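You operate a simulated robot arm through the tools that you are given. There is no shell and no other tool. Be economical: measure what you need, move in short steps, check, and stop when the job is done.

You run a simulated two-armed robot. Do the job below in one go: nothing can be reset, and whatever is moved stays where it is left.

Task
Take the blue fuse from the top of the grey-legged table and leave it on the cream top of the brown dash. Fetch the grey sensor and set it on top of the pipe bends box. Put the rusty bearing on the shelf of the maroon stand of the black bench engine. Put the float kit box on the cream top of the brown dash. Fetch the red fuse from the top of the grey-legged table and set it on top of the silver pulley. Turn the speed dial to 3. Pick up the drive belt box with one hand, pass it to the other hand and put it on the top of the white shelf. Do these in any order.

Only the result counts: the job must be done as asked and must still hold three seconds after the hand-in. Knocking over, shifting, dropping, spilling or breaking anything else fails it.

Robot
Two 7-joint arms with two-finger parallel grippers on one trunk, on a base that drives. Base frame: it is fixed to the floor where the robot stands at the start and does not move with it; the origin is under the middle of the robot, x ahead of it, y to its left, z up. Lengths are in m, angles in degrees, forces in N, time in s.
The left shoulder is at the start at [-0.082, 0.119, 0.851], the right one opposite. With the tool pointing down near the work surface each hand reaches from about 0.18 to 0.6 m from the robot's upright axis, wherever it stands, measured 20 degrees to its own side. Places, roughly: blue fuse [0.5, 0, 0.75]; cream top of the brown dash (50x16 cm) [-3.18, -1.74, 1.04]; drive belt box [-4.25, 3.75, 1]; grey sensor (4x3x5 cm) [0.5, 0, 0.8]; pipe bends box [1, -0.25, 0.75]; red fuse [0.5, -0.75, 0.75]; rusty bearing (6x6x3 cm) [0.7, 0.1, 0.8]; shelf of the maroon stand of the black bench engin [-0.9, -1.3, 0.7]; silver pulley (7x7x4 cm) [-2.6, -4.5, 1.1]; speed dial [-3.9, 3.7, 0.9]; top of the white shelf [-1.7, 4.2, 0.9]. Payload 3.43 kg a hand.
The tool frame of a hand sits at the grasp point between the pads (the TCP): z along the fingers, y along the line on which they close. The tips reach 0.03 m beyond it. The gripper opens to 0.094 m. The fingers are 0.028 m wide and 0.01 m thick; the gripper's body (0.05 by 0.096 m) begins 0.055 m behind the TCP.
Orientation is that of the tool frame in the base frame, as a unit quaternion [x, y, z, w]. With the fingers straight down and closing along the base's y, the tool's x points along the base's -x, its y along +y and its z along -z.

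Tools
- The arms move only by the tool step_arm. It takes "left_increments", "right_increments" or both (then of equal length, played together; a hand with none holds still); each is a list of rows, each a list of 7 numbers: the shift along the tool's x, y, z in m, then the turn, a rotation vector about the tool's x, y, z in degrees, then the opening, from 0 (shut) to 1 (fully open). In form: [[tx, ty, tz, wx, wy, wz, fingers], ...]. A call has 1 to 8 rows; each row is the pose to reach, as a shift and turn from the pose commanded when the call began, along the tool's axes at that moment. Each row takes 0.2 s and may step no farther than 0.05 m and 8.6 degrees from the row before; otherwise, or with a gripper value out of range, the whole call is refused. A pose out of reach is approached as far as the arm can. The call stops where the force on the tool passes 40 N (or 10 N more than at its start, if that is more) or the arm is blocked; 0.2 s more then pass. Each finger travels about 0.153 m/s and halts on what it meets, pressing with about 45 N; the grip force reading is that of the motor and also rises with nothing between the fingers. The clock runs only during rows and for 0.2 s after the last one: add rows that repeat a pose to give the fingers time. It gives the time, the measured TCP pose, the force on the tool (base axes), the opening and the grip force at its end, in the units of the frame above (readings bear some noise), with the torque about the TCP (base axes, N m) and any sound that the robot's microphone picked up, and new pictures: "pictures" is both (left out), scene, wrist or none (wrist: the cameras of the hands that moved).
- Cameras (640 x 400 px; columns grow to the right, rows downward): "scene" is now at [0.0286, -0.0233, 1.5559]; the picture's right is [-0.28, -0.96, 0.00], its down [-0.74, 0.21, -0.64] and it looks along [0.62, -0.18, -0.77] (base axes); focal length 295 px, centre (320, 200). "left" rides on the left gripper at [0.076, -0.014, -0.103] in its tool frame; the picture's right is [0.18, 0.98, 0.00], its down [-0.75, 0.14, -0.64] and it looks along [-0.63, 0.12, 0.77] (tool axes); focal length 243 px, centre (320, 200). "right" rides on the right gripper at [0.076, 0.014, -0.103] in its tool frame; the picture's right is [-0.18, 0.98, 0.00], its down [-0.75, -0.14, -0.64] and it looks along [-0.63, -0.12, 0.77] (tool axes); focal length 243 px, centre (320, 200). There is no depth. A picture from a camera that has moved, and an enlarged one, comes with that camera's place and axes in the base frame and with its lens.
- slide_trunk(by): slides the trunk up (or, below 0, down) by that many m; the arms and the scene camera ride with it, the base frame stays. It gives what a move gives, with no picture.
- roll_base(legs): drives the robot by 1 to 6 legs, each [ahead, left, turn to the left] in m, m and degrees, along the robot's own axes; the way and the turn of a leg run together, so that a leg with both is an arc; at most 1.5 m and 180 degrees a leg. The arms and the cameras ride along, it lands a little off, and it stops where it bumps. It gives what a move gives, and a new picture of the scene camera.
- turn_head(pan, tilt): turns the head with the scene camera to pan (to the left, within 143 degrees either way) and tilt (down, from -29 to 69), counted from straight ahead of the robot. It gives what a move gives, and a new picture of the scene camera.
- close_up(camera, box): a new picture of the part [left, top, right, bottom] of that camera's present view, enlarged. The clock stands still meanwhile.
- close_job(): hands the job in; it is judged then, once.

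Work in short steps. Places have to be worked out from the pictures, the camera data and where the tool is seen: move nearer, look again, correct. Check each grasp and each placing, and mend what went wrong. You have 207 turns and 260 pictures in all, those below and enlarged ones among them. Open the grippers and draw the arms clear of the work before you hand the job in, unless the task says otherwise; then end with one line.

The tools are called after ">>>" by a JSON object that holds its "method" and its "body". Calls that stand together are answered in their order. step_arm: Moves the arms, as the interface text tells. Its arguments: {"type":"object","properties":{"left_increments":{"type":"array"},"right_increments":{"type":"array"},"pictures":{"type":"string","enum":["both","scene","wrist","none"]}},"required":[]} The other tools are called the same way: slide_trunk (by) slides the trunk up or down; roll_base (legs) drives the base; turn_head (pan, tilt) turns the head that bears the scene camera; close_up (camera, box) takes an enlarged picture of a part of a camera's view; close_job () hands the job in.

At the start:

```text
time: 0.0
left_ee_pos: [0.4192, 0.0934, 1.0115]
left_tool_rot: [-0.001, 1.0, 0.0, 0.001]
left_ft_force: [0.4, 0.9, 0.6]
left_moment: [0.0, -0.02, -0.01]
left_gripper_width: 0.094
left_finger_force: 0.0
right_ee_pos: [0.2788, -0.2343, 1.0019]
right_tool_rot: [-0.001, 1.0, 0.0, 0.0]
right_ft_force: [0.4, 0.4, -0.1]
right_moment: [0.01, -0.01, 0.03]
right_gripper_width: 0.094
right_finger_force: 0.1
trunk travel left (down, up): [-0.275, 0.06]
robot x, y, heading: [-0.0007, -0.0034, -0.0]
head pan, tilt: [-16.3, 50.1]
```

scene: 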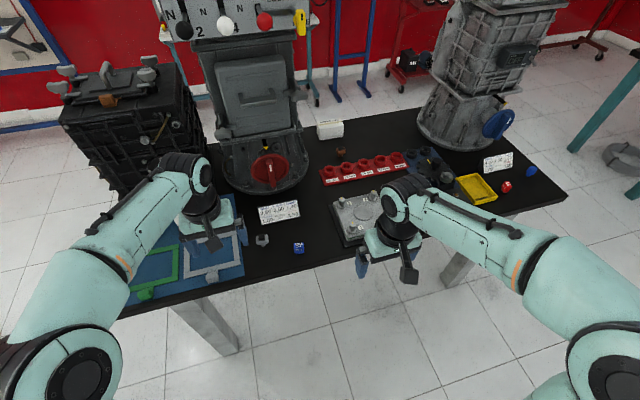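
right: 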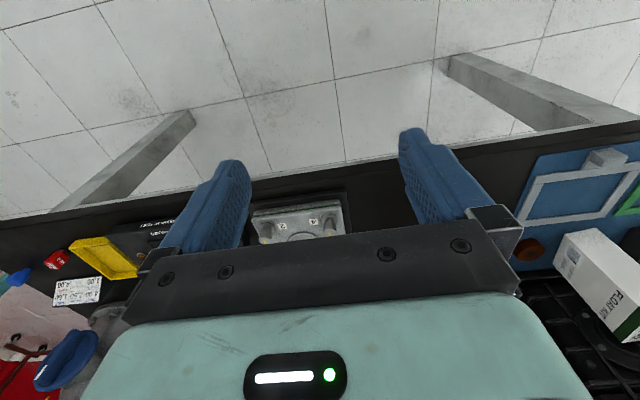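
left: 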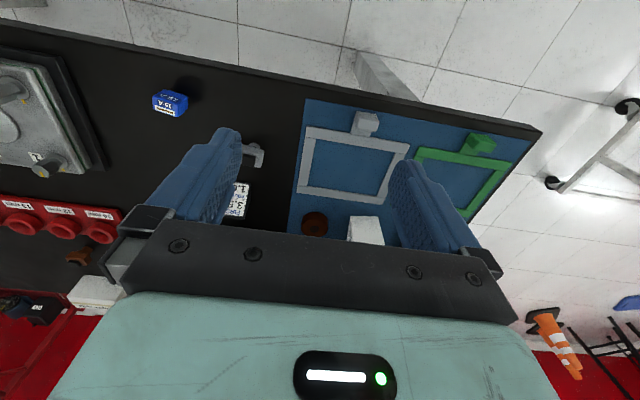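

I start by looking closely at the table in front of the robot.

>>> {"method": "close_up", "body": {"camera": "scene", "box": [120, 100, 350, 300]}}

>>> {"method": "close_up", "body": {"camera": "scene", "box": [310, 90, 570, 250]}}

>>> {"method": "close_up", "body": {"camera": "left", "box": [0, 30, 560, 350]}}

```text
2.00 times, centred on (235, 200) of scene
camera zoom: at [0.0286, -0.0233, 1.5559], right [-0.28, -0.96, 0.0], down [-0.74, 0.21, -0.64], along [0.62, -0.18, -0.77], focal length 590 px, centre (490, 200)
```

zoom: 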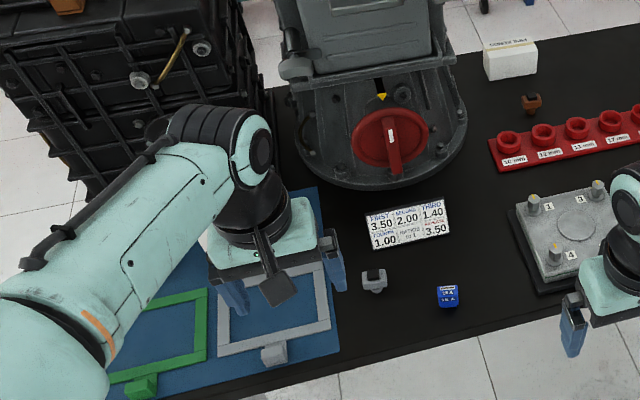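

```text
2.46 times, centred on (440, 170) of scene
camera zoom: at [0.0286, -0.0233, 1.5559], right [-0.28, -0.96, 0.0], down [-0.74, 0.21, -0.64], along [0.62, -0.18, -0.77], focal length 726 px, centre (25, 274)
```

zoom: 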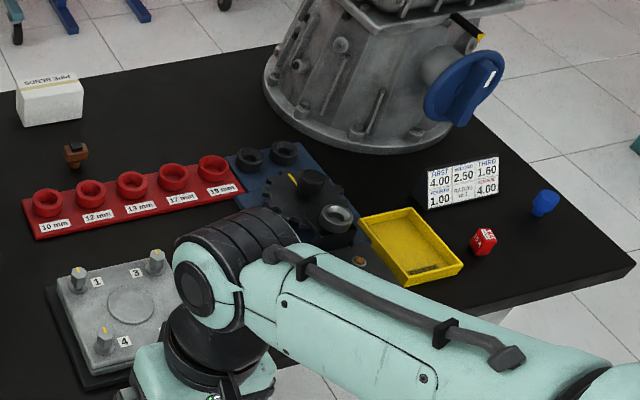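

```text
1.14 times, centred on (280, 190) of left
camera zoom: at [0.342, 0.0786, 1.1132], right [-0.18, 0.98, 0.0], down [0.75, 0.14, 0.64], along [0.63, 0.12, -0.77], focal length 277 px, centre (366, 211)
```

zoom: 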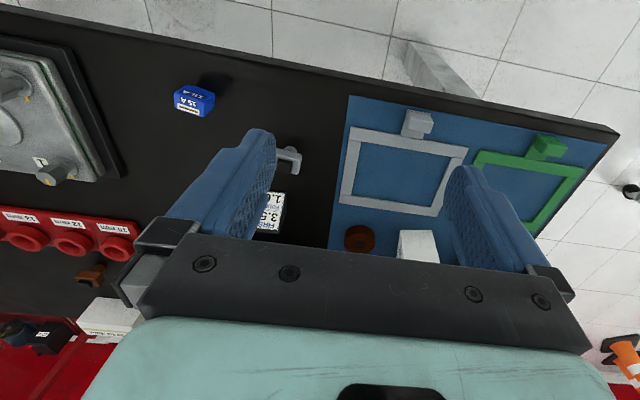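

I survey the room with the head to plan driving.

>>> {"method": "turn_head", "body": {"pan": 60, "tilt": 20}}

>>> {"method": "turn_head", "body": {"pan": 140, "tilt": 15}}

>>> {"method": "turn_head", "body": {"pan": -140, "tilt": 15}}

>>> {"method": "turn_head", "body": {"pan": -65, "tilt": 20}}

>>> {"method": "turn_head", "body": {"pan": 0, "tilt": 35}}

```text
time: 1.5
left_ee_pos: [0.419, 0.0938, 1.0114]
left_tool_rot: [0.0, 1.0, 0.0, 0.0]
left_ft_force: [0.2, -0.5, -0.1]
left_moment: [-0.01, 0.03, 0.0]
left_gripper_width: 0.0938
left_finger_force: 0.1
right_ee_pos: [0.2767, -0.2345, 1.0031]
right_tool_rot: [0.0, 1.0, 0.0, 0.0]
right_ft_force: [-0.8, -0.3, -0.3]
right_moment: [0.02, -0.05, 0.02]
right_gripper_width: 0.0941
right_finger_force: 0.0
trunk travel left (down, up): [-0.275, 0.06]
robot x, y, heading: [-0.0017, -0.0012, 0.2]
head pan, tilt: [60.0, 20.0]
camera scene: at [0.0014, 0.0789, 1.6016], right [0.87, -0.5, 0.0], down [-0.17, -0.3, -0.94], along [0.47, 0.81, -0.34], focal length 295 px, centre (320, 200)
```

scene: 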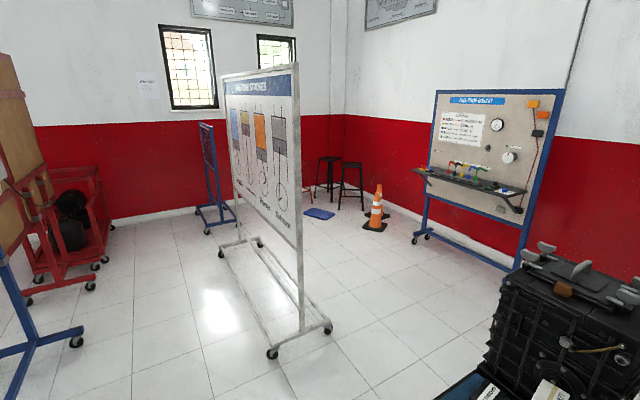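

```text
time: 3.0
left_ee_pos: [0.4189, 0.0924, 1.0114]
left_tool_rot: [0.0, 1.0, 0.0, 0.0]
left_ft_force: [0.1, -0.9, 0.0]
left_moment: [-0.02, 0.01, 0.01]
left_gripper_width: 0.0941
left_finger_force: 0.0
right_ee_pos: [0.2784, -0.235, 1.0018]
right_tool_rot: [0.0, 1.0, 0.0, 0.0]
right_ft_force: [0.4, 0.7, 0.6]
right_moment: [0.01, -0.03, -0.03]
right_gripper_width: 0.0939
right_finger_force: 0.0
trunk travel left (down, up): [-0.275, 0.06]
robot x, y, heading: [-0.0014, -0.0039, -0.0]
head pan, tilt: [140.0, 15.0]
camera scene: at [-0.1167, 0.0584, 1.6097], right [0.64, 0.77, 0.0], down [0.2, -0.17, -0.97], along [-0.74, 0.62, -0.26], focal length 295 px, centre (320, 200)
```

scene: 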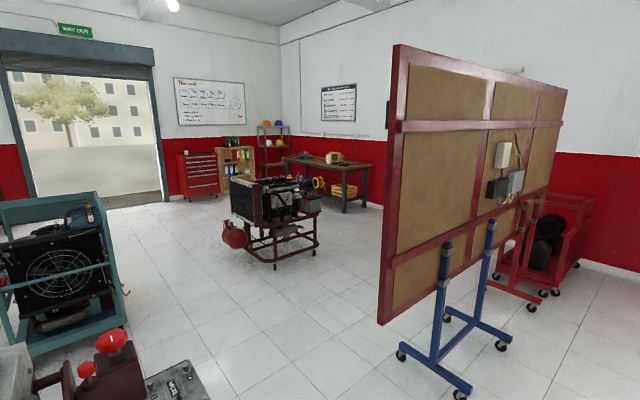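

```text
time: 6.9
left_ee_pos: [0.4195, 0.0928, 1.0113]
left_tool_rot: [0.0, 1.0, 0.0, 0.0]
left_ft_force: [-1.0, 0.2, 0.1]
left_moment: [-0.03, -0.03, -0.03]
left_gripper_width: 0.0942
left_finger_force: 0.0
right_ee_pos: [0.2767, -0.2346, 1.0022]
right_tool_rot: [0.001, 1.0, 0.0, 0.0]
right_ft_force: [-0.7, -0.1, -0.4]
right_moment: [0.02, 0.0, 0.03]
right_gripper_width: 0.0941
right_finger_force: 0.1
trunk travel left (down, up): [-0.275, 0.06]
robot x, y, heading: [0.0018, -0.0033, -0.4]
head pan, tilt: [-140.0, 15.0]
camera scene: at [-0.1167, -0.0618, 1.6097], right [-0.64, 0.77, 0.0], down [0.2, 0.17, -0.97], along [-0.74, -0.62, -0.26], focal length 295 px, centre (320, 200)
```

scene: 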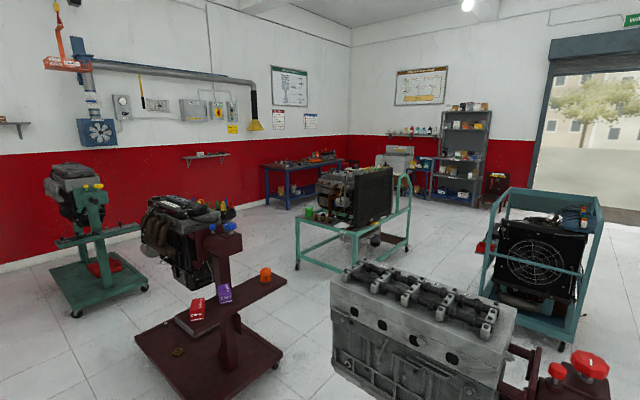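

```text
time: 8.3
left_ee_pos: [0.4192, 0.0951, 1.0117]
left_tool_rot: [0.0, 1.0, 0.0, 0.0]
left_ft_force: [0.4, 0.8, -0.2]
left_moment: [0.03, 0.01, -0.02]
left_gripper_width: 0.0941
left_finger_force: 0.1
right_ee_pos: [0.2773, -0.2345, 1.0019]
right_tool_rot: [0.0, 1.0, 0.0, 0.0]
right_ft_force: [-1.1, -0.3, 0.1]
right_moment: [0.01, 0.03, 0.04]
right_gripper_width: 0.0942
right_finger_force: 0.1
trunk travel left (down, up): [-0.275, 0.06]
robot x, y, heading: [-0.0031, -0.0013, -0.0]
head pan, tilt: [-65.0, 20.0]
camera scene: at [-0.0059, -0.0861, 1.6016], right [-0.91, -0.42, 0.0], down [-0.14, 0.31, -0.94], along [0.4, -0.85, -0.34], focal length 295 px, centre (320, 200)
```

scene: 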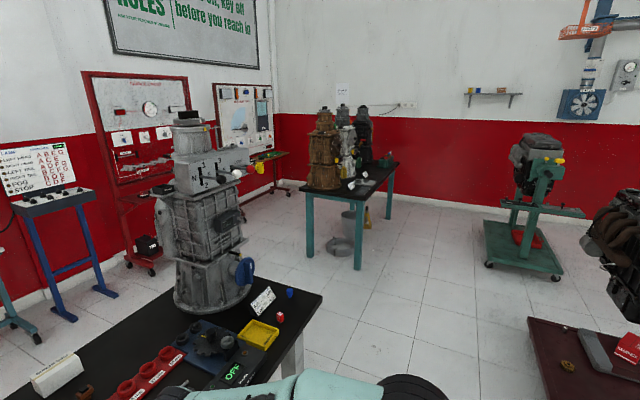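

```text
time: 9.7
left_ee_pos: [0.4197, 0.0931, 1.0112]
left_tool_rot: [-0.001, 1.0, 0.001, 0.001]
left_ft_force: [-0.4, -0.5, 0.0]
left_moment: [0.0, 0.05, -0.01]
left_gripper_width: 0.094
left_finger_force: 0.0
right_ee_pos: [0.2776, -0.2345, 1.0012]
right_tool_rot: [0.0, 1.0, 0.001, 0.0]
right_ft_force: [0.3, 0.1, -0.8]
right_moment: [0.0, 0.03, 0.01]
right_gripper_width: 0.0938
right_finger_force: 0.1
trunk travel left (down, up): [-0.275, 0.06]
robot x, y, heading: [-0.0011, -0.0009, -0.0]
head pan, tilt: [0.0, 35.0]
camera scene: at [0.0429, -0.0018, 1.5777], right [0.0, -1.0, 0.0], down [-0.57, 0.0, -0.82], along [0.82, 0.0, -0.57], focal length 295 px, centre (320, 200)
```

scene: 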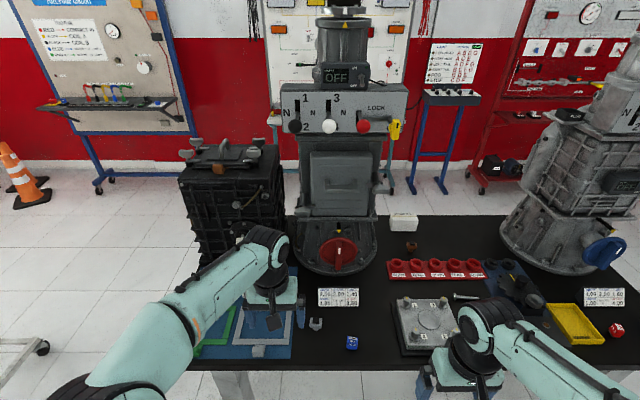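

The sensor should be near (0.545, 0.012) with the table top near z≈0.755. I move the left hand toward it for a closer view.

>>> {"method": "step_arm", "body": {"left_increments": [[-0.02, -0.02, 0.027, 0, 0, 0, 1], [-0.04, -0.04, 0.055, 0, 0, 0, 1], [-0.06, -0.06, 0.08, 0, 0, 0, 1], [-0.08, -0.08, 0.11, 0, 0, 0, 1], [-0.08, -0.08, 0.11, 0, 0, 0, 1]], "pictures": "wrist"}}

```text
time: 10.9
left_ee_pos: [0.4991, 0.0138, 0.9029]
left_tool_rot: [0.0, 1.0, 0.0, 0.0]
left_ft_force: [0.2, -0.3, -0.6]
left_moment: [-0.01, 0.0, 0.0]
left_gripper_width: 0.0936
left_finger_force: 0.1
right_ee_pos: [0.2777, -0.2343, 1.003]
right_tool_rot: [0.001, 1.0, 0.001, 0.0]
right_ft_force: [-0.5, 0.1, -0.6]
right_moment: [0.0, 0.01, 0.01]
right_gripper_width: 0.0942
right_finger_force: 0.1
trunk travel left (down, up): [-0.275, 0.06]
robot x, y, heading: [-0.0008, -0.0032, -0.4]
head pan, tilt: [0.0, 35.0]
camera left: at [0.421, -0.0014, 1.0037], right [-0.18, 0.98, 0.0], down [0.75, 0.14, 0.64], along [0.63, 0.12, -0.77], focal length 243 px, centre (320, 200)
```

left: 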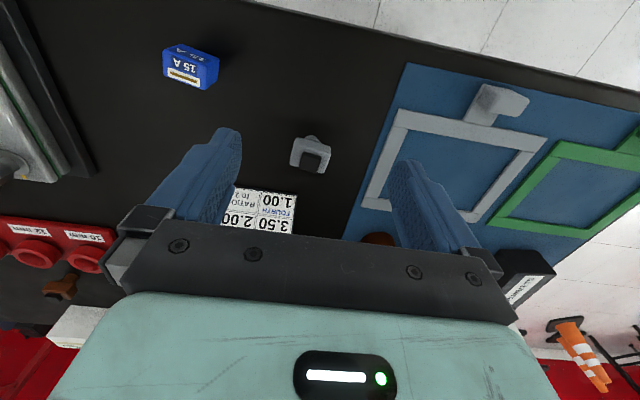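

>>> {"method": "close_up", "body": {"camera": "left", "box": [240, 100, 400, 200]}}

```text
4.00 times, centred on (320, 150) of left
camera zoom: at [0.421, -0.0014, 1.0037], right [-0.18, 0.98, 0.0], down [0.75, 0.14, 0.64], along [0.63, 0.12, -0.77], focal length 970 px, centre (320, 400)
```

zoom: 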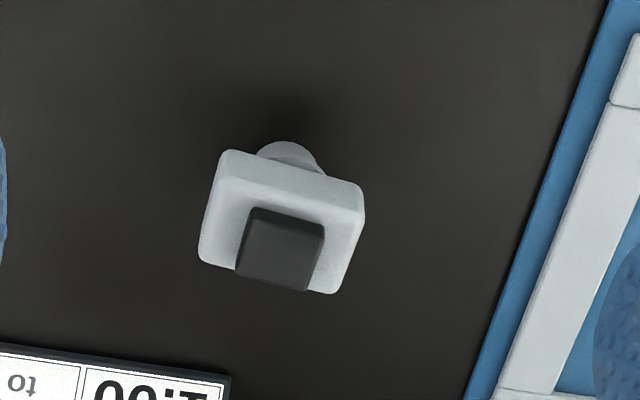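

The sensor has a grey block on a stem, about (0.546, 0.014), slightly yawed. I align over it and descend partway.

>>> {"method": "step_arm", "body": {"left_increments": [[-0.03, 0, 0, 0, 0, 2.5, 1], [-0.047, 0, 0.02, 0, 0, 5, 1], [-0.047, 0, 0.05, 0, 0, 5, 1], [-0.047, 0, 0.075, 0, 0, 5, 1], [-0.047, 0, 0.095, 0, 0, 5, 1], [-0.047, 0, 0.095, 0, 0, 5, 1]], "pictures": "both"}}

```text
time: 12.3
left_ee_pos: [0.5428, 0.0138, 0.8068]
left_tool_rot: [0.044, 0.999, -0.001, -0.001]
left_ft_force: [-0.8, 0.0, -0.6]
left_moment: [-0.01, 0.01, -0.01]
left_gripper_width: 0.0941
left_finger_force: 0.2
left hand out of reach, approached as far as the arm can: row 2, 3, 4
right_ee_pos: [0.2773, -0.235, 1.0026]
right_tool_rot: [0.0, 1.0, 0.0, 0.0]
right_ft_force: [-0.8, 0.7, 0.3]
right_moment: [0.0, 0.0, 0.06]
right_gripper_width: 0.0942
right_finger_force: 0.0
trunk travel left (down, up): [-0.275, 0.06]
robot x, y, heading: [0.0007, 0.0026, -0.1]
head pan, tilt: [0.0, 35.0]
camera scene: at [0.0429, -0.0019, 1.5777], right [0.0, -1.0, 0.0], down [-0.57, 0.0, -0.82], along [0.82, 0.0, -0.57], focal length 295 px, centre (320, 200)
camera left: at [0.4652, 0.0059, 0.9081], right [-0.1, 1.0, 0.0], down [0.76, 0.08, 0.64], along [0.64, 0.06, -0.77], focal length 243 px, centre (320, 200)
```

scene: 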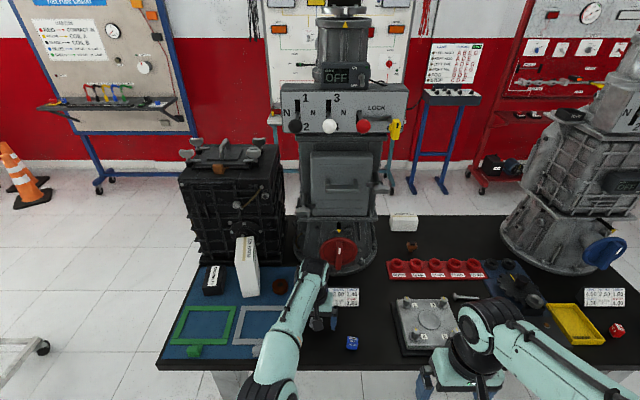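
left: 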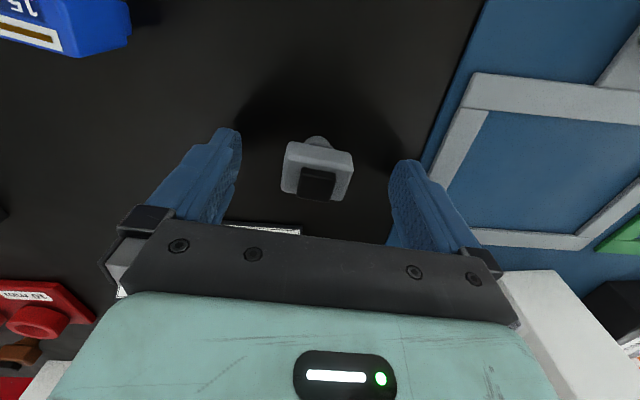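

Sensor is centered between fingers. Lower 1.8 cm and close.

>>> {"method": "step_arm", "body": {"left_increments": [[-0.001, -0.001, 0.018, 0, 0, 0, 1], [-0.001, -0.001, 0.018, 0, 0, 0, 1], [-0.001, -0.001, 0.018, 0, 0, 0, 0.5], [-0.001, -0.001, 0.018, 0, 0, 0, 0.2], [-0.001, -0.001, 0.018, 0, 0, 0, 0.2]], "pictures": "wrist"}}

```text
time: 12.8
left_ee_pos: [0.5433, 0.0139, 0.8002]
left_tool_rot: [0.043, 0.999, -0.001, 0.008]
left_ft_force: [-13.9, 0.2, 17.3]
left_moment: [0.85, 0.58, 0.56]
left_gripper_width: 0.0938
left_finger_force: 0.0
left hand out of reach, approached as far as the arm can: row 1, 2
right_ee_pos: [0.2753, -0.2339, 1.0024]
right_tool_rot: [0.0, 1.0, -0.001, 0.001]
right_ft_force: [0.0, 0.0, 0.3]
right_moment: [0.0, 0.01, 0.0]
right_gripper_width: 0.0942
right_finger_force: 0.0
trunk travel left (down, up): [-0.275, 0.06]
robot x, y, heading: [-0.0004, -0.0025, -0.2]
head pan, tilt: [0.0, 35.0]
stopped in row 2 (left hand): the force on the tool passed its limit at 42 N (the readings are from after the stop); the commanded pose is now the measured one
camera left: at [0.4631, 0.0058, 0.9004], right [-0.1, 1.0, 0.0], down [0.75, 0.08, 0.65], along [0.65, 0.06, -0.76], focal length 243 px, centre (320, 200)
```

left: 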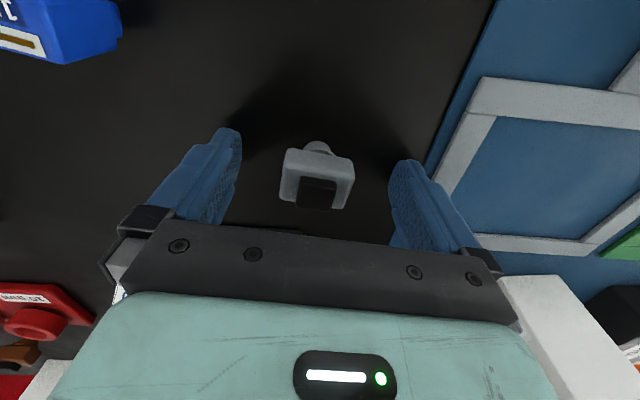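

A fingertip touched the table: table top is about z=0.77. I raise 5 mm and close on the sensor.

>>> {"method": "step_arm", "body": {"left_increments": [[0, 0, -0.005, 0, 0, 0, 1], [0, 0, -0.005, 0, 0, 0, 0.6], [0, 0, -0.005, 0, 0, 0, 0.3], [0, 0, -0.005, 0, 0, 0, 0.2], [0, 0, -0.005, 0, 0, 0, 0.2]], "pictures": "wrist"}}

```text
time: 14.0
left_ee_pos: [0.5441, 0.0141, 0.8018]
left_tool_rot: [0.043, 0.999, -0.001, 0.008]
left_ft_force: [-0.1, -0.2, -0.3]
left_moment: [0.0, 0.01, -0.01]
left_gripper_width: 0.0391
left_finger_force: 44.6
right_ee_pos: [0.2771, -0.2348, 1.0027]
right_tool_rot: [0.0, 1.0, 0.0, 0.0]
right_ft_force: [-0.5, 0.4, -0.5]
right_moment: [0.0, 0.0, 0.03]
right_gripper_width: 0.0941
right_finger_force: 0.0
trunk travel left (down, up): [-0.275, 0.06]
robot x, y, heading: [-0.0002, -0.0009, -0.1]
head pan, tilt: [0.0, 35.0]
camera left: at [0.4647, 0.0061, 0.9023], right [-0.1, 1.0, 0.0], down [0.75, 0.08, 0.65], along [0.65, 0.06, -0.76], focal length 243 px, centre (320, 200)
```

left: 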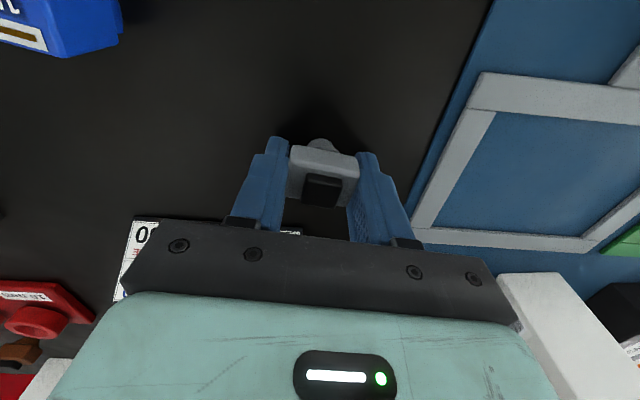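

Sensor gripped (39 mm). Lift it and draw back.

>>> {"method": "step_arm", "body": {"left_increments": [[0, 0, -0.04, 0, 0, 0, 0.2], [0.0, 0, -0.09, 0, 0, 0, 0.2], [0.03, 0.0, -0.13, 0, 0, 0, 0.2], [0.07, 0.02, -0.15, 0, 0, 0, 0.2], [0.11, 0.04, -0.17, 0, 0, 0, 0.2], [0.15, 0.06, -0.17, 0, 0, 0, 0.2], [0.18, 0.08, -0.17, 0, 0, 0, 0.2]], "pictures": "wrist"}}

>>> {"method": "roll_base", "body": {"legs": [[0, -0.62, 0]]}}

```text
time: 15.6
left_ee_pos: [0.5167, 0.0863, 1.0129]
left_tool_rot: [0.044, 0.999, 0.0, 0.006]
left_ft_force: [0.9, -0.4, 0.2]
left_moment: [-0.02, -0.03, 0.01]
left_gripper_width: 0.0187
left_finger_force: 0.1
left hand out of reach, approached as far as the arm can: row 2, 3, 4, 5, 6, 7
right_ee_pos: [0.2777, -0.2342, 1.0029]
right_tool_rot: [0.001, 1.0, 0.0, 0.0]
right_ft_force: [-0.6, 0.7, 0.5]
right_moment: [-0.01, -0.01, 0.0]
right_gripper_width: 0.0938
right_finger_force: 0.1
trunk travel left (down, up): [-0.275, 0.06]
robot x, y, heading: [-0.0001, -0.0, 0.1]
head pan, tilt: [0.0, 35.0]
camera left: at [0.4375, 0.078, 1.1132], right [-0.1, 1.0, 0.0], down [0.76, 0.08, 0.65], along [0.65, 0.06, -0.76], focal length 243 px, centre (320, 200)
```

left: 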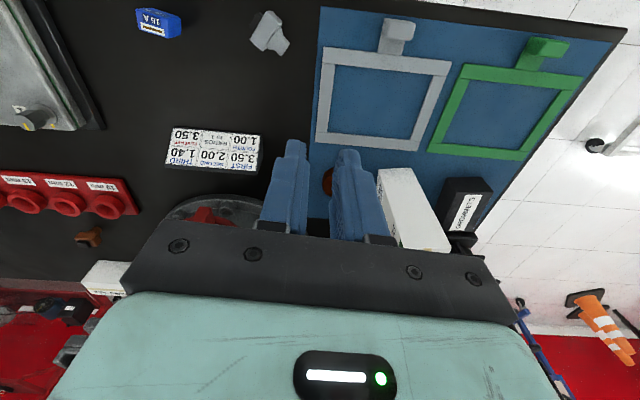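

```text
time: 21.5
left_ee_pos: [0.5176, -0.5322, 1.0124]
left_tool_rot: [0.042, 0.999, -0.001, 0.007]
left_ft_force: [-0.1, 0.4, 0.1]
left_moment: [-0.01, -0.01, 0.0]
left_gripper_width: 0.0188
left_finger_force: 0.1
right_ee_pos: [0.28, -0.8514, 1.0014]
right_tool_rot: [-0.002, 1.0, 0.0, 0.0]
right_ft_force: [-0.1, -0.9, -0.2]
right_moment: [0.02, 0.0, 0.01]
right_gripper_width: 0.0941
right_finger_force: 0.0
trunk travel left (down, up): [-0.275, 0.06]
robot x, y, heading: [0.0, -0.6182, 0.1]
head pan, tilt: [0.0, 35.0]
camera scene: at [0.0438, -0.6192, 1.5777], right [0.0, -1.0, 0.0], down [-0.57, 0.0, -0.82], along [0.82, 0.0, -0.57], focal length 295 px, centre (320, 200)
```

scene: 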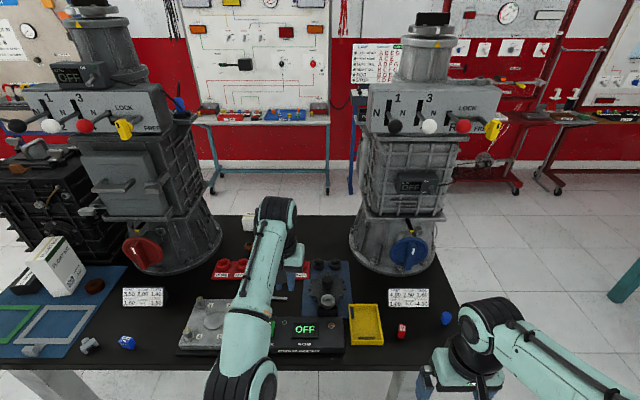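

The sensor slipped out and lies on the table; I'll re-grip it later with a tighter close. Now the red fuse: about (0.528, −0.853). I bring the right hand over for a closer look.

>>> {"method": "step_arm", "body": {"right_increments": [[-0.045, 0, 0, 0, 0, 0, 1], [-0.09, 0, 0.02, 0, 0, 0, 1], [-0.13, 0, 0.05, 0, 0, 0, 1], [-0.17, 0, 0.08, 0, 0, 0, 1], [-0.2, 0, 0.11, 0, 0, 0, 1], [-0.2, 0, 0.11, 0, 0, 0, 1]], "pictures": "wrist"}}

```text
time: 22.9
left_ee_pos: [0.5162, -0.5313, 1.0126]
left_tool_rot: [0.042, 0.999, -0.001, 0.007]
left_ft_force: [-0.2, 0.3, -0.3]
left_moment: [-0.01, 0.01, 0.04]
left_gripper_width: 0.0187
left_finger_force: 0.0
right_ee_pos: [0.4797, -0.8491, 0.8923]
right_tool_rot: [-0.001, 1.0, 0.0, 0.0]
right_ft_force: [-1.0, 0.3, -0.3]
right_moment: [0.02, -0.01, 0.02]
right_gripper_width: 0.094
right_finger_force: 0.1
trunk travel left (down, up): [-0.275, 0.06]
robot x, y, heading: [0.0043, -0.617, 0.1]
head pan, tilt: [0.0, 35.0]
camera right: at [0.4043, -0.8359, 0.9957], right [0.18, 0.98, 0.0], down [0.75, -0.14, 0.64], along [0.63, -0.12, -0.77], focal length 243 px, centre (320, 200)
```

right: 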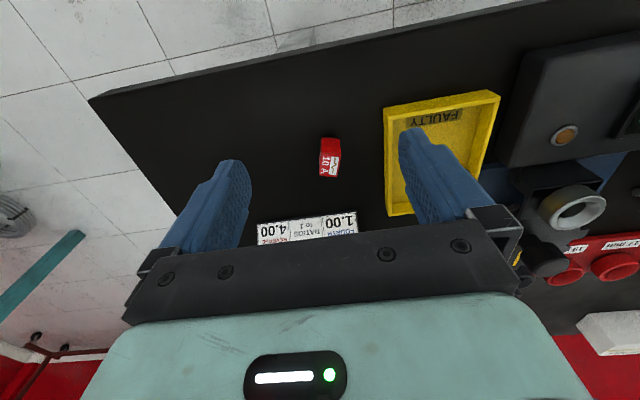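

>>> {"method": "close_up", "body": {"camera": "right", "box": [270, 110, 430, 210]}}

```text
4.00 times, centred on (350, 160) of right
camera zoom: at [0.4043, -0.8359, 0.9957], right [0.18, 0.98, 0.0], down [0.75, -0.14, 0.64], along [0.63, -0.12, -0.77], focal length 970 px, centre (200, 360)
```

zoom: 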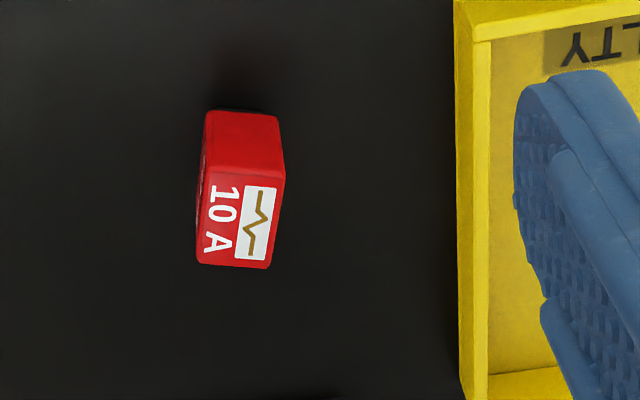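

Red fuse: centre (0.528, −0.850), yaw about −16°. The yellow tray is close on +y, so I go down with half-open fingers.

>>> {"method": "step_arm", "body": {"right_increments": [[-0.024, 0, 0.0, 0, 0, 8, 0.6], [-0.048, -0.001, 0.02, 0, 0, 16, 0.5], [-0.048, -0.001, 0.05, 0, 0, 16, 0.5], [-0.048, -0.001, 0.075, 0, 0, 16, 0.5], [-0.048, -0.001, 0.088, 0, 0, 16, 0.5], [-0.048, -0.001, 0.088, 0, 0, 16, 0.5]], "pictures": "wrist"}}

```text
time: 24.3
left_ee_pos: [0.5177, -0.5318, 1.0125]
left_tool_rot: [0.042, 0.999, 0.001, 0.007]
left_ft_force: [0.4, 0.4, 0.7]
left_moment: [0.04, -0.05, 0.0]
left_gripper_width: 0.0186
left_finger_force: 0.0
right_ee_pos: [0.5279, -0.8513, 0.8037]
right_tool_rot: [0.139, 0.99, 0.0, 0.0]
right_ft_force: [-0.8, 0.8, -0.5]
right_moment: [0.02, -0.02, -0.01]
right_gripper_width: 0.0471
right_finger_force: 0.0
trunk travel left (down, up): [-0.275, 0.06]
robot x, y, heading: [-0.0021, -0.6197, 0.2]
head pan, tilt: [0.0, 35.0]
camera right: at [0.4593, -0.8161, 0.9077], right [0.45, 0.9, 0.0], down [0.69, -0.34, 0.64], along [0.57, -0.29, -0.77], focal length 243 px, centre (320, 200)
```

right: 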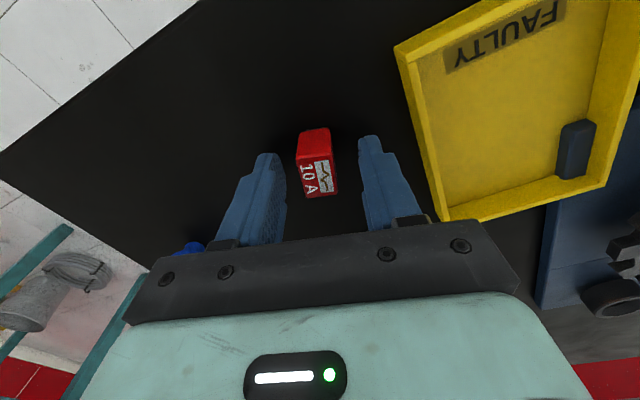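

Aligned. Close fully and wait, then lift slowly.

>>> {"method": "step_arm", "body": {"right_increments": [[0.002, 0, 0.001, 0, 0, 0, 0.1], [0.002, 0, 0.001, 0, 0, 0, 0], [0.002, 0, 0.001, 0, 0, 0, 0], [0.002, 0, 0.001, 0, 0, 0, 0], [0.002, 0, -0.01, 0, 0, 0, 0], [0.002, 0, -0.03, 0, 0, 0, 0], [0.002, 0, -0.055, 0, 0, 0, 0], [0.002, 0, -0.085, 0, 0, 0, 0]], "pictures": "wrist"}}

```text
time: 26.1
left_ee_pos: [0.5175, -0.531, 1.0128]
left_tool_rot: [0.042, 0.999, 0.0, 0.007]
left_ft_force: [0.3, -0.7, -0.3]
left_moment: [0.01, -0.03, 0.01]
left_gripper_width: 0.0189
left_finger_force: 0.0
right_ee_pos: [0.5272, -0.8518, 0.8902]
right_tool_rot: [0.138, 0.99, 0.0, -0.001]
right_ft_force: [-0.6, 0.2, -0.2]
right_moment: [-0.03, -0.01, -0.04]
right_gripper_width: 0.0195
right_finger_force: 45.6
trunk travel left (down, up): [-0.275, 0.06]
robot x, y, heading: [-0.0003, -0.6154, 0.3]
head pan, tilt: [0.0, 35.0]
camera right: at [0.4574, -0.8163, 0.9936], right [0.44, 0.9, 0.0], down [0.69, -0.34, 0.64], along [0.57, -0.29, -0.77], focal length 243 px, centre (320, 200)
```

right: 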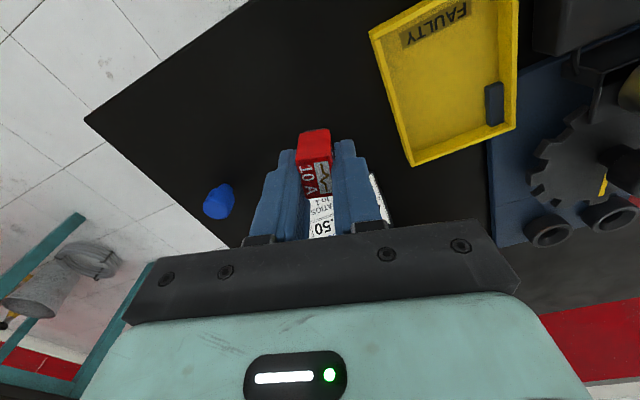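

Red fuse held. Raise and retract the right hand, pull the left hand back, then drive back to the sensor near (0.48, 0.02).

>>> {"method": "step_arm", "body": {"right_increments": [[0, 0, -0.04, 0, 0, 0, 0], [0.045, -0.012, -0.06, 0, 0, -4, 0], [0.09, -0.025, -0.08, 0, 0, -8, 0], [0.135, -0.037, -0.1, 0, 0, -12, 0], [0.175, -0.05, -0.11, 0, 0, -16, 0], [0.215, -0.06, -0.11, 0, 0, -16, 0]], "left_increments": [[0.04, 0, 0, 0, 0, -1, 0.5], [0.08, 0, 0, 0, 0, -3, 0.8], [0.1, 0, 0, 0, 0, -5, 1], [0.1, 0, 0, 0, 0, -5, 1], [0.1, 0, 0, 0, 0, -5, 1], [0.1, 0, 0, 0, 0, -5, 1]], "pictures": "none"}}

>>> {"method": "roll_base", "body": {"legs": [[0, 0.5, 0]]}}

```text
refused: row 2 steps farther than a row can; nothing moved
```

```text
time: 31.0
left_ee_pos: [0.5159, -0.0338, 1.0135]
left_tool_rot: [0.042, 0.999, -0.001, 0.007]
left_ft_force: [1.3, -0.2, -1.0]
left_moment: [0.02, 0.0, -0.02]
left_gripper_width: 0.0186
left_finger_force: 0.2
right_ee_pos: [0.525, -0.3542, 0.89]
right_tool_rot: [0.138, 0.99, 0.0, 0.0]
right_ft_force: [0.5, -0.1, -0.2]
right_moment: [-0.03, 0.01, 0.02]
right_gripper_width: 0.0194
right_finger_force: 44.8
trunk travel left (down, up): [-0.275, 0.06]
robot x, y, heading: [-0.0027, -0.1215, 0.4]
head pan, tilt: [0.0, 35.0]
camera scene: at [0.0421, -0.1226, 1.5777], right [0.0, -1.0, 0.0], down [-0.57, 0.0, -0.82], along [0.82, 0.0, -0.57], focal length 295 px, centre (320, 200)
```

scene: 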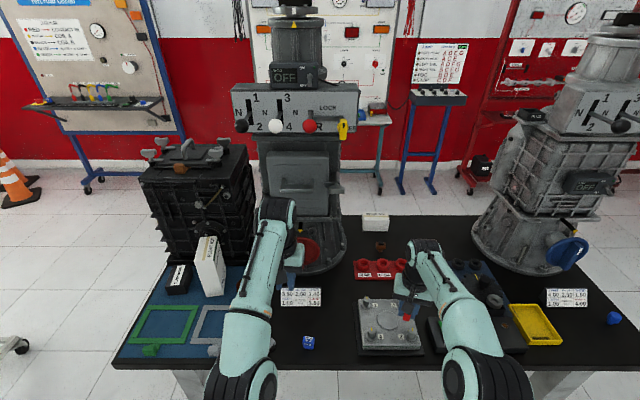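

The arm move was refused, but the drive passed clear. Now retract both hands with smaller steps.

>>> {"method": "step_arm", "body": {"right_increments": [[0, 0, -0.04, 0, 0, 0, 0], [0.04, -0.011, -0.055, 0, 0, -3, 0], [0.08, -0.022, -0.07, 0, 0, -6, 0], [0.12, -0.033, -0.085, 0, 0, -9, 0], [0.16, -0.044, -0.1, 0, 0, -12, 0], [0.2, -0.055, -0.11, 0, 0, -16, 0]], "left_increments": [[0.03, 0, 0, 0, 0, -1, 0.5], [0.06, 0.01, 0.02, 0, 0, -3, 0.8], [0.1, 0.02, 0.04, 0, 0, -5, 1], [0.1, 0.04, 0.07, 0, 0, -5, 1], [0.1, 0.05, 0.1, 0, 0, -5, 1], [0.1, 0.055, 0.11, 0, 0, -5, 1]], "pictures": "wrist"}}

```text
time: 32.4
left_ee_pos: [0.545, 0.0199, 0.9324]
left_tool_rot: [-0.001, 1.0, -0.001, 0.007]
left_ft_force: [0.1, -0.6, 0.1]
left_moment: [-0.01, -0.01, 0.01]
left_gripper_width: 0.094
left_finger_force: 0.1
left hand out of reach, approached as far as the arm can: row 1, 2, 3, 4, 5, 6
right_ee_pos: [0.3153, -0.3538, 1.0003]
right_tool_rot: [-0.002, 1.0, 0.0, 0.001]
right_ft_force: [-0.6, 0.6, -0.8]
right_moment: [-0.01, -0.02, -0.02]
right_gripper_width: 0.0194
right_finger_force: 44.8
trunk travel left (down, up): [-0.275, 0.06]
robot x, y, heading: [0.0051, -0.1231, 0.3]
head pan, tilt: [0.0, 35.0]
camera right: at [0.2401, -0.339, 1.1043], right [0.18, 0.98, 0.0], down [0.75, -0.14, 0.64], along [0.63, -0.12, -0.77], focal length 243 px, centre (320, 200)
camera left: at [0.4665, 0.0047, 1.033], right [-0.19, 0.98, 0.0], down [0.74, 0.14, 0.65], along [0.64, 0.12, -0.76], focal length 243 px, centre (320, 200)
```

right: 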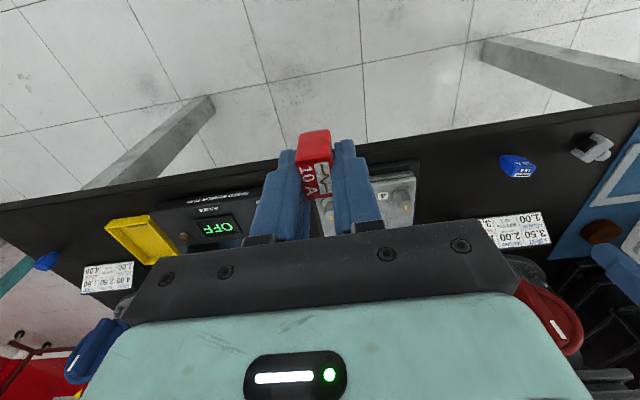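
left: 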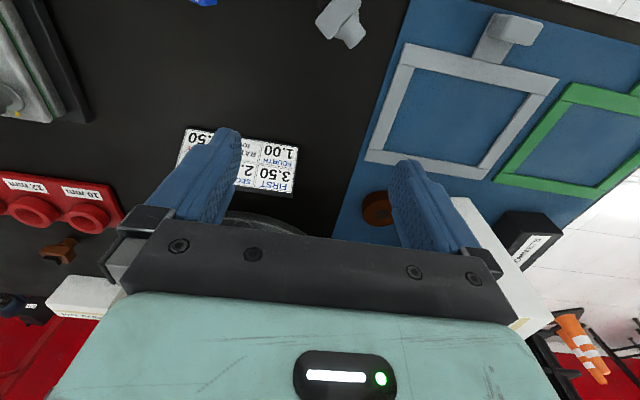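

The left arm seems to lag its commands. I test a pull back of the left hand.

>>> {"method": "step_arm", "body": {"left_increments": [[0.03, 0, 0, 0, 0, 0, 1], [0.06, 0, 0, 0, 0, 0, 1], [0.09, 0, 0, 0, 0, 0, 1], [0.12, 0, 0, 0, 0, 0, 1], [0.12, 0, 0, 0, 0, 0, 1]], "pictures": "scene"}}

```text
time: 33.6
left_ee_pos: [0.5397, 0.0124, 0.9578]
left_tool_rot: [-0.002, 1.0, -0.001, 0.006]
left_ft_force: [0.6, -0.9, 0.3]
left_moment: [0.0, 0.02, 0.03]
left_gripper_width: 0.094
left_finger_force: 0.0
left hand out of reach, approached as far as the arm can: row 1, 2, 3, 4, 5
right_ee_pos: [0.3172, -0.3525, 1.0014]
right_tool_rot: [-0.002, 1.0, 0.0, 0.0]
right_ft_force: [0.8, -0.7, -0.3]
right_moment: [0.0, -0.05, -0.01]
right_gripper_width: 0.0195
right_finger_force: 44.5
trunk travel left (down, up): [-0.275, 0.06]
robot x, y, heading: [-0.0035, -0.1205, 0.3]
head pan, tilt: [0.0, 35.0]
camera scene: at [0.0423, -0.1226, 1.5777], right [0.0, -1.0, 0.0], down [-0.57, 0.0, -0.82], along [0.82, 0.0, -0.57], focal length 295 px, centre (320, 200)
```

scene: 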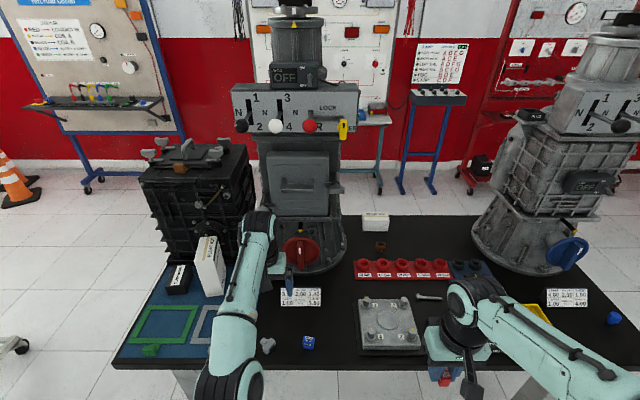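

The left arm looks stretched straight. I pull its target strongly toward the shoulder with more rows to let it re-bend.

>>> {"method": "step_arm", "body": {"left_increments": [[0.03, 0, 0.02, 0, 0, 0, 1], [0.06, 0, 0.03, 0, 0, 0, 1], [0.09, 0.01, 0.04, 0, 0, 0, 1], [0.12, 0.02, 0.05, 0, 0, 0, 1], [0.15, 0.03, 0.05, 0, 0, 0, 1], [0.17, 0.03, 0.05, 0, 0, 0, 1], [0.17, 0.03, 0.05, 0, 0, 0, 1], [0.17, 0.03, 0.05, 0, 0, 0, 1]], "pictures": "none"}}

```text
time: 35.4
left_ee_pos: [0.5424, 0.0288, 0.9473]
left_tool_rot: [-0.001, 1.0, -0.001, 0.006]
left_ft_force: [-0.2, 0.6, 0.3]
left_moment: [-0.02, -0.02, -0.04]
left_gripper_width: 0.094
left_finger_force: 0.0
left hand out of reach, approached as far as the arm can: row 1, 2, 3, 4, 5, 6, 7, 8
right_ee_pos: [0.3164, -0.3536, 1.0007]
right_tool_rot: [-0.001, 1.0, 0.0, -0.001]
right_ft_force: [1.1, -0.4, 0.7]
right_moment: [0.02, -0.04, 0.01]
right_gripper_width: 0.0197
right_finger_force: 44.5
trunk travel left (down, up): [-0.275, 0.06]
robot x, y, heading: [-0.0016, -0.121, 0.4]
head pan, tilt: [0.0, 35.0]
```

It stays on its reach sphere. Earlier, descending un-stretched it, so I lower the hand vertically to about z=0.85, then pull back.

>>> {"method": "step_arm", "body": {"left_increments": [[0.0, 0, 0.03, 0, 0, 0, 1], [0.0, -0.01, 0.06, 0, 0, 0, 1], [0.0, -0.015, 0.09, 0, 0, 0, 1], [0.02, -0.015, 0.1, 0, 0, 0, 1], [0.04, -0.015, 0.1, 0, 0, 0, 1], [0.04, -0.015, 0.1, 0, 0, 0, 1]], "pictures": "scene"}}

```text
time: 36.8
left_ee_pos: [0.5579, 0.0131, 0.852]
left_tool_rot: [-0.001, 1.0, -0.001, 0.006]
left_ft_force: [-0.1, -0.9, 1.1]
left_moment: [0.01, -0.02, 0.02]
left_gripper_width: 0.094
left_finger_force: 0.1
left hand out of reach, approached as far as the arm can: row 1, 2, 3, 4, 5, 6
right_ee_pos: [0.3169, -0.355, 0.9987]
right_tool_rot: [-0.001, 1.0, 0.0, 0.0]
right_ft_force: [-0.5, 0.5, -0.2]
right_moment: [-0.01, 0.04, 0.0]
right_gripper_width: 0.0193
right_finger_force: 44.7
trunk travel left (down, up): [-0.275, 0.06]
robot x, y, heading: [-0.0022, -0.1219, 0.3]
head pan, tilt: [0.0, 35.0]
camera scene: at [0.0421, -0.1228, 1.5777], right [0.0, -1.0, 0.0], down [-0.57, 0.0, -0.82], along [0.82, 0.0, -0.57], focal length 295 px, centre (320, 200)
```

scene: 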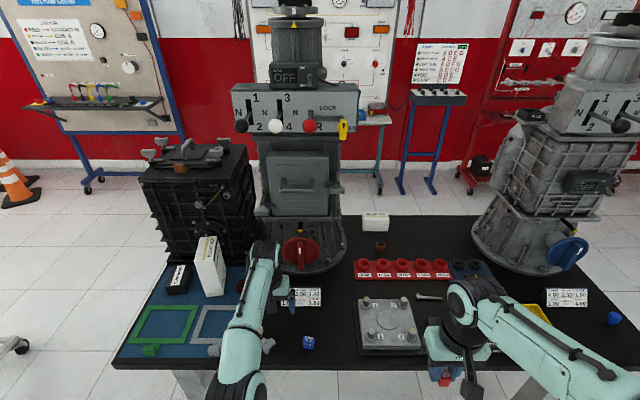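

I test whether a wrist joint limit is the cause by yawing the tool the other way while pulling back.

>>> {"method": "step_arm", "body": {"left_increments": [[0.0, 0, -0.02, 0, 0, -8, 1], [0.0, 0, -0.04, 0, 0, -16, 1], [0.03, 0, -0.05, 0, 0, -24, 1], [0.06, 0, -0.05, 0, 0, -30, 1], [0.09, 0, -0.05, 0, 0, -30, 1], [0.09, 0, -0.05, 0, 0, -30, 1]], "pictures": "none"}}

```text
time: 38.2
left_ee_pos: [0.4682, 0.0121, 0.9018]
left_tool_rot: [-0.261, 0.965, -0.003, 0.006]
left_ft_force: [0.0, -0.3, 0.1]
left_moment: [0.01, 0.02, -0.04]
left_gripper_width: 0.0941
left_finger_force: 0.1
right_ee_pos: [0.3179, -0.3541, 1.0011]
right_tool_rot: [-0.001, 1.0, 0.0, 0.001]
right_ft_force: [0.5, 0.1, 0.2]
right_moment: [0.0, 0.01, 0.0]
right_gripper_width: 0.0195
right_finger_force: 44.6
trunk travel left (down, up): [-0.275, 0.06]
robot x, y, heading: [-0.0018, -0.1212, 0.4]
head pan, tilt: [0.0, 35.0]
```

Freed: it was a joint limit; the left hand prefers positive yaw. Now look at the fallen sensor.

>>> {"method": "step_arm", "body": {"left_increments": [[0.05, 0.01, -0.01, 0, 0, 0, 1], [0.08, 0.02, -0.02, 0, 0, 0, 1], [0.08, 0.02, -0.02, 0, 0, 0, 1]], "pictures": "wrist"}}

```text
refused: row 1 steps farther than a row can; nothing moved
```

>>> {"method": "step_arm", "body": {"left_increments": [[0.04, 0.01, -0.01, 0, 0, 0, 1], [0.08, 0.02, -0.02, 0, 0, 0, 1], [0.08, 0.02, -0.02, 0, 0, 0, 1]], "pictures": "wrist"}}

```text
time: 39.0
left_ee_pos: [0.3887, -0.0099, 0.9215]
left_tool_rot: [-0.26, 0.965, -0.002, 0.006]
left_ft_force: [0.4, -0.6, -0.4]
left_moment: [0.02, -0.02, -0.02]
left_gripper_width: 0.0941
left_finger_force: 0.0
right_ee_pos: [0.3178, -0.3525, 1.0012]
right_tool_rot: [-0.002, 1.0, 0.0, 0.0]
right_ft_force: [0.4, 0.4, -0.6]
right_moment: [-0.03, -0.05, 0.02]
right_gripper_width: 0.0196
right_finger_force: 45.3
trunk travel left (down, up): [-0.275, 0.06]
robot x, y, heading: [0.0007, -0.1183, 0.3]
head pan, tilt: [0.0, 35.0]
camera left: at [0.3273, -0.061, 1.0219], right [-0.65, 0.76, -0.01], down [0.57, 0.5, 0.65], along [0.5, 0.42, -0.76], focal length 243 px, centre (320, 200)
```

left: 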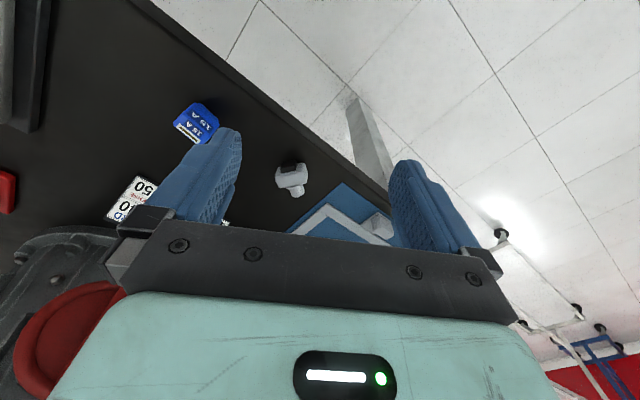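

>>> {"method": "close_up", "body": {"camera": "left", "box": [230, 135, 350, 210]}}

```text
5.33 times, centred on (290, 172) of left
camera zoom: at [0.3273, -0.061, 1.0219], right [-0.65, 0.76, -0.01], down [0.57, 0.5, 0.65], along [0.5, 0.42, -0.76], focal length 1294 px, centre (480, 347)
```

zoom: 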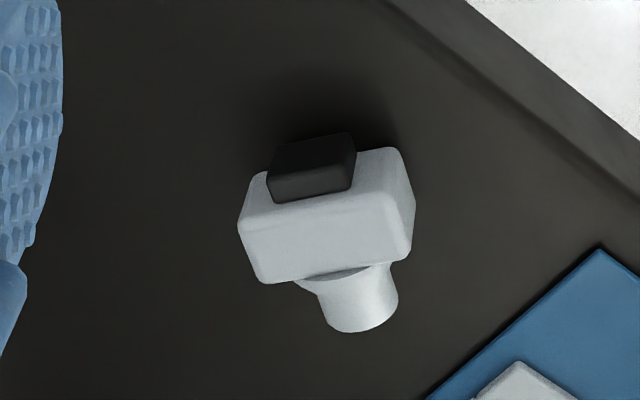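

The sensor lies on its side at about (0.477, 0.019), block's long side at yaw ~52°. Align and descend partway.

>>> {"method": "step_arm", "body": {"left_increments": [[-0.03, -0.006, 0, 0, 0, -8, 1], [-0.06, -0.012, 0.02, 0, 0, -15, 1], [-0.091, -0.019, 0.04, 0, 0, -22, 1], [-0.091, -0.019, 0.07, 0, 0, -22, 1], [-0.091, -0.019, 0.09, 0, 0, -22, 1], [-0.091, -0.019, 0.09, 0, 0, -22, 1]], "pictures": "wrist"}}

```text
time: 40.4
left_ee_pos: [0.4777, 0.019, 0.8322]
left_tool_rot: [-0.439, 0.898, -0.004, 0.005]
left_ft_force: [0.2, 0.3, -0.2]
left_moment: [0.03, 0.03, -0.01]
left_gripper_width: 0.0941
left_finger_force: 0.0
right_ee_pos: [0.3168, -0.3525, 1.0014]
right_tool_rot: [-0.002, 1.0, 0.0, 0.001]
right_ft_force: [-0.6, -0.6, -0.9]
right_moment: [-0.01, -0.04, 0.01]
right_gripper_width: 0.0195
right_finger_force: 44.8
trunk travel left (down, up): [-0.275, 0.06]
robot x, y, heading: [-0.0007, -0.1169, 0.3]
head pan, tilt: [0.0, 35.0]
camera left: at [0.4393, -0.0508, 0.9328], right [-0.89, 0.46, -0.01], down [0.34, 0.68, 0.65], along [0.3, 0.57, -0.76], focal length 243 px, centre (320, 200)
```

left: 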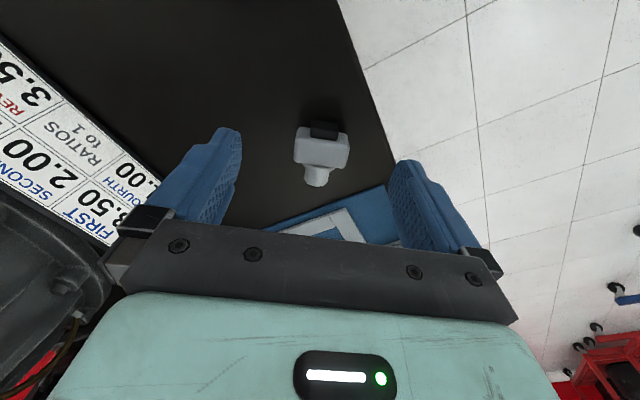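

Well aligned. Descend to z≈0.803 and close fully.

>>> {"method": "step_arm", "body": {"left_increments": [[0, 0, 0.015, 0, 0, 0, 1], [0, 0, 0.028, 0, 0, 0, 1], [0, 0, 0.028, 0, 0, 0, 0.6], [0, 0, 0.028, 0, 0, 0, 0.2], [0, 0, 0.028, 0, 0, 0, 0], [0, 0, 0.028, 0, 0, 0, 0], [0, 0, 0.028, 0, 0, 0, 0]], "pictures": "wrist"}}

```text
time: 42.0
left_ee_pos: [0.4768, 0.0162, 0.8039]
left_tool_rot: [-0.44, 0.898, -0.003, 0.006]
left_ft_force: [-0.5, -0.2, -0.6]
left_moment: [0.02, 0.0, 0.01]
left_gripper_width: 0.0348
left_finger_force: 45.1
right_ee_pos: [0.3173, -0.3534, 1.0007]
right_tool_rot: [-0.002, 1.0, 0.001, 0.0]
right_ft_force: [0.1, -0.3, 0.1]
right_moment: [0.0, -0.04, 0.02]
right_gripper_width: 0.0194
right_finger_force: 44.9
trunk travel left (down, up): [-0.275, 0.06]
robot x, y, heading: [0.0007, -0.1227, 0.2]
head pan, tilt: [0.0, 35.0]
camera left: at [0.4398, -0.0514, 0.9048], right [-0.89, 0.46, -0.01], down [0.34, 0.68, 0.65], along [0.3, 0.57, -0.76], focal length 243 px, centre (320, 200)
```

left: 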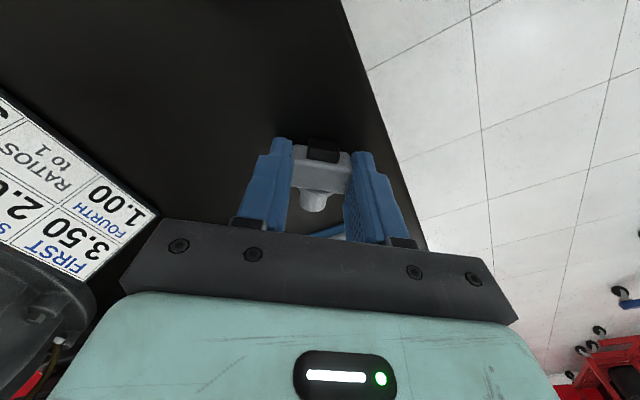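

Gripped at 35 mm. Lift slowly.

>>> {"method": "step_arm", "body": {"left_increments": [[0, 0, -0.005, 0, 0, 0, 0], [0, 0, -0.015, 0, 0, 0, 0], [0, 0, -0.03, 0, 0, 0, 0], [0, 0, -0.05, 0, 0, 0, 0], [0, 0, -0.08, 0, 0, 0, 0], [0, 0, -0.11, 0, 0, 0, 0], [0, 0, -0.14, 0, 0, 0, 0], [0, 0, -0.17, 0, 0, 0, 0]], "pictures": "wrist"}}

```text
time: 43.8
left_ee_pos: [0.4759, 0.0179, 0.9747]
left_tool_rot: [-0.441, 0.898, -0.004, 0.006]
left_ft_force: [-0.4, -0.5, -0.2]
left_moment: [-0.02, 0.0, -0.01]
left_gripper_width: 0.0347
left_finger_force: 44.9
right_ee_pos: [0.3178, -0.3533, 0.9996]
right_tool_rot: [-0.001, 1.0, 0.0, 0.0]
right_ft_force: [-1.0, 0.6, 0.2]
right_moment: [0.01, 0.02, 0.04]
right_gripper_width: 0.0194
right_finger_force: 45.2
trunk travel left (down, up): [-0.275, 0.06]
robot x, y, heading: [0.0007, -0.1212, 0.1]
head pan, tilt: [0.0, 35.0]
camera left: at [0.4379, -0.0509, 1.0761], right [-0.89, 0.46, -0.01], down [0.34, 0.68, 0.65], along [0.3, 0.57, -0.76], focal length 243 px, centre (320, 200)
```

left: 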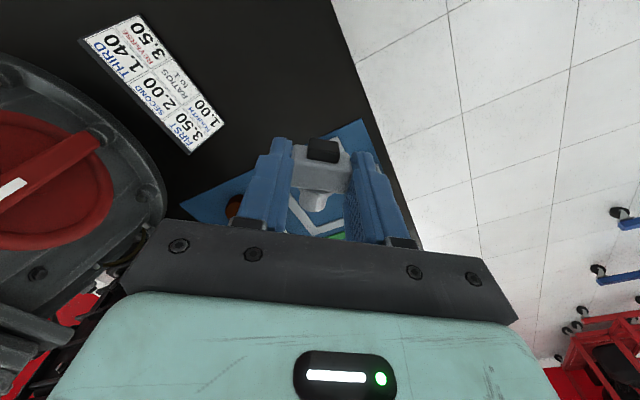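

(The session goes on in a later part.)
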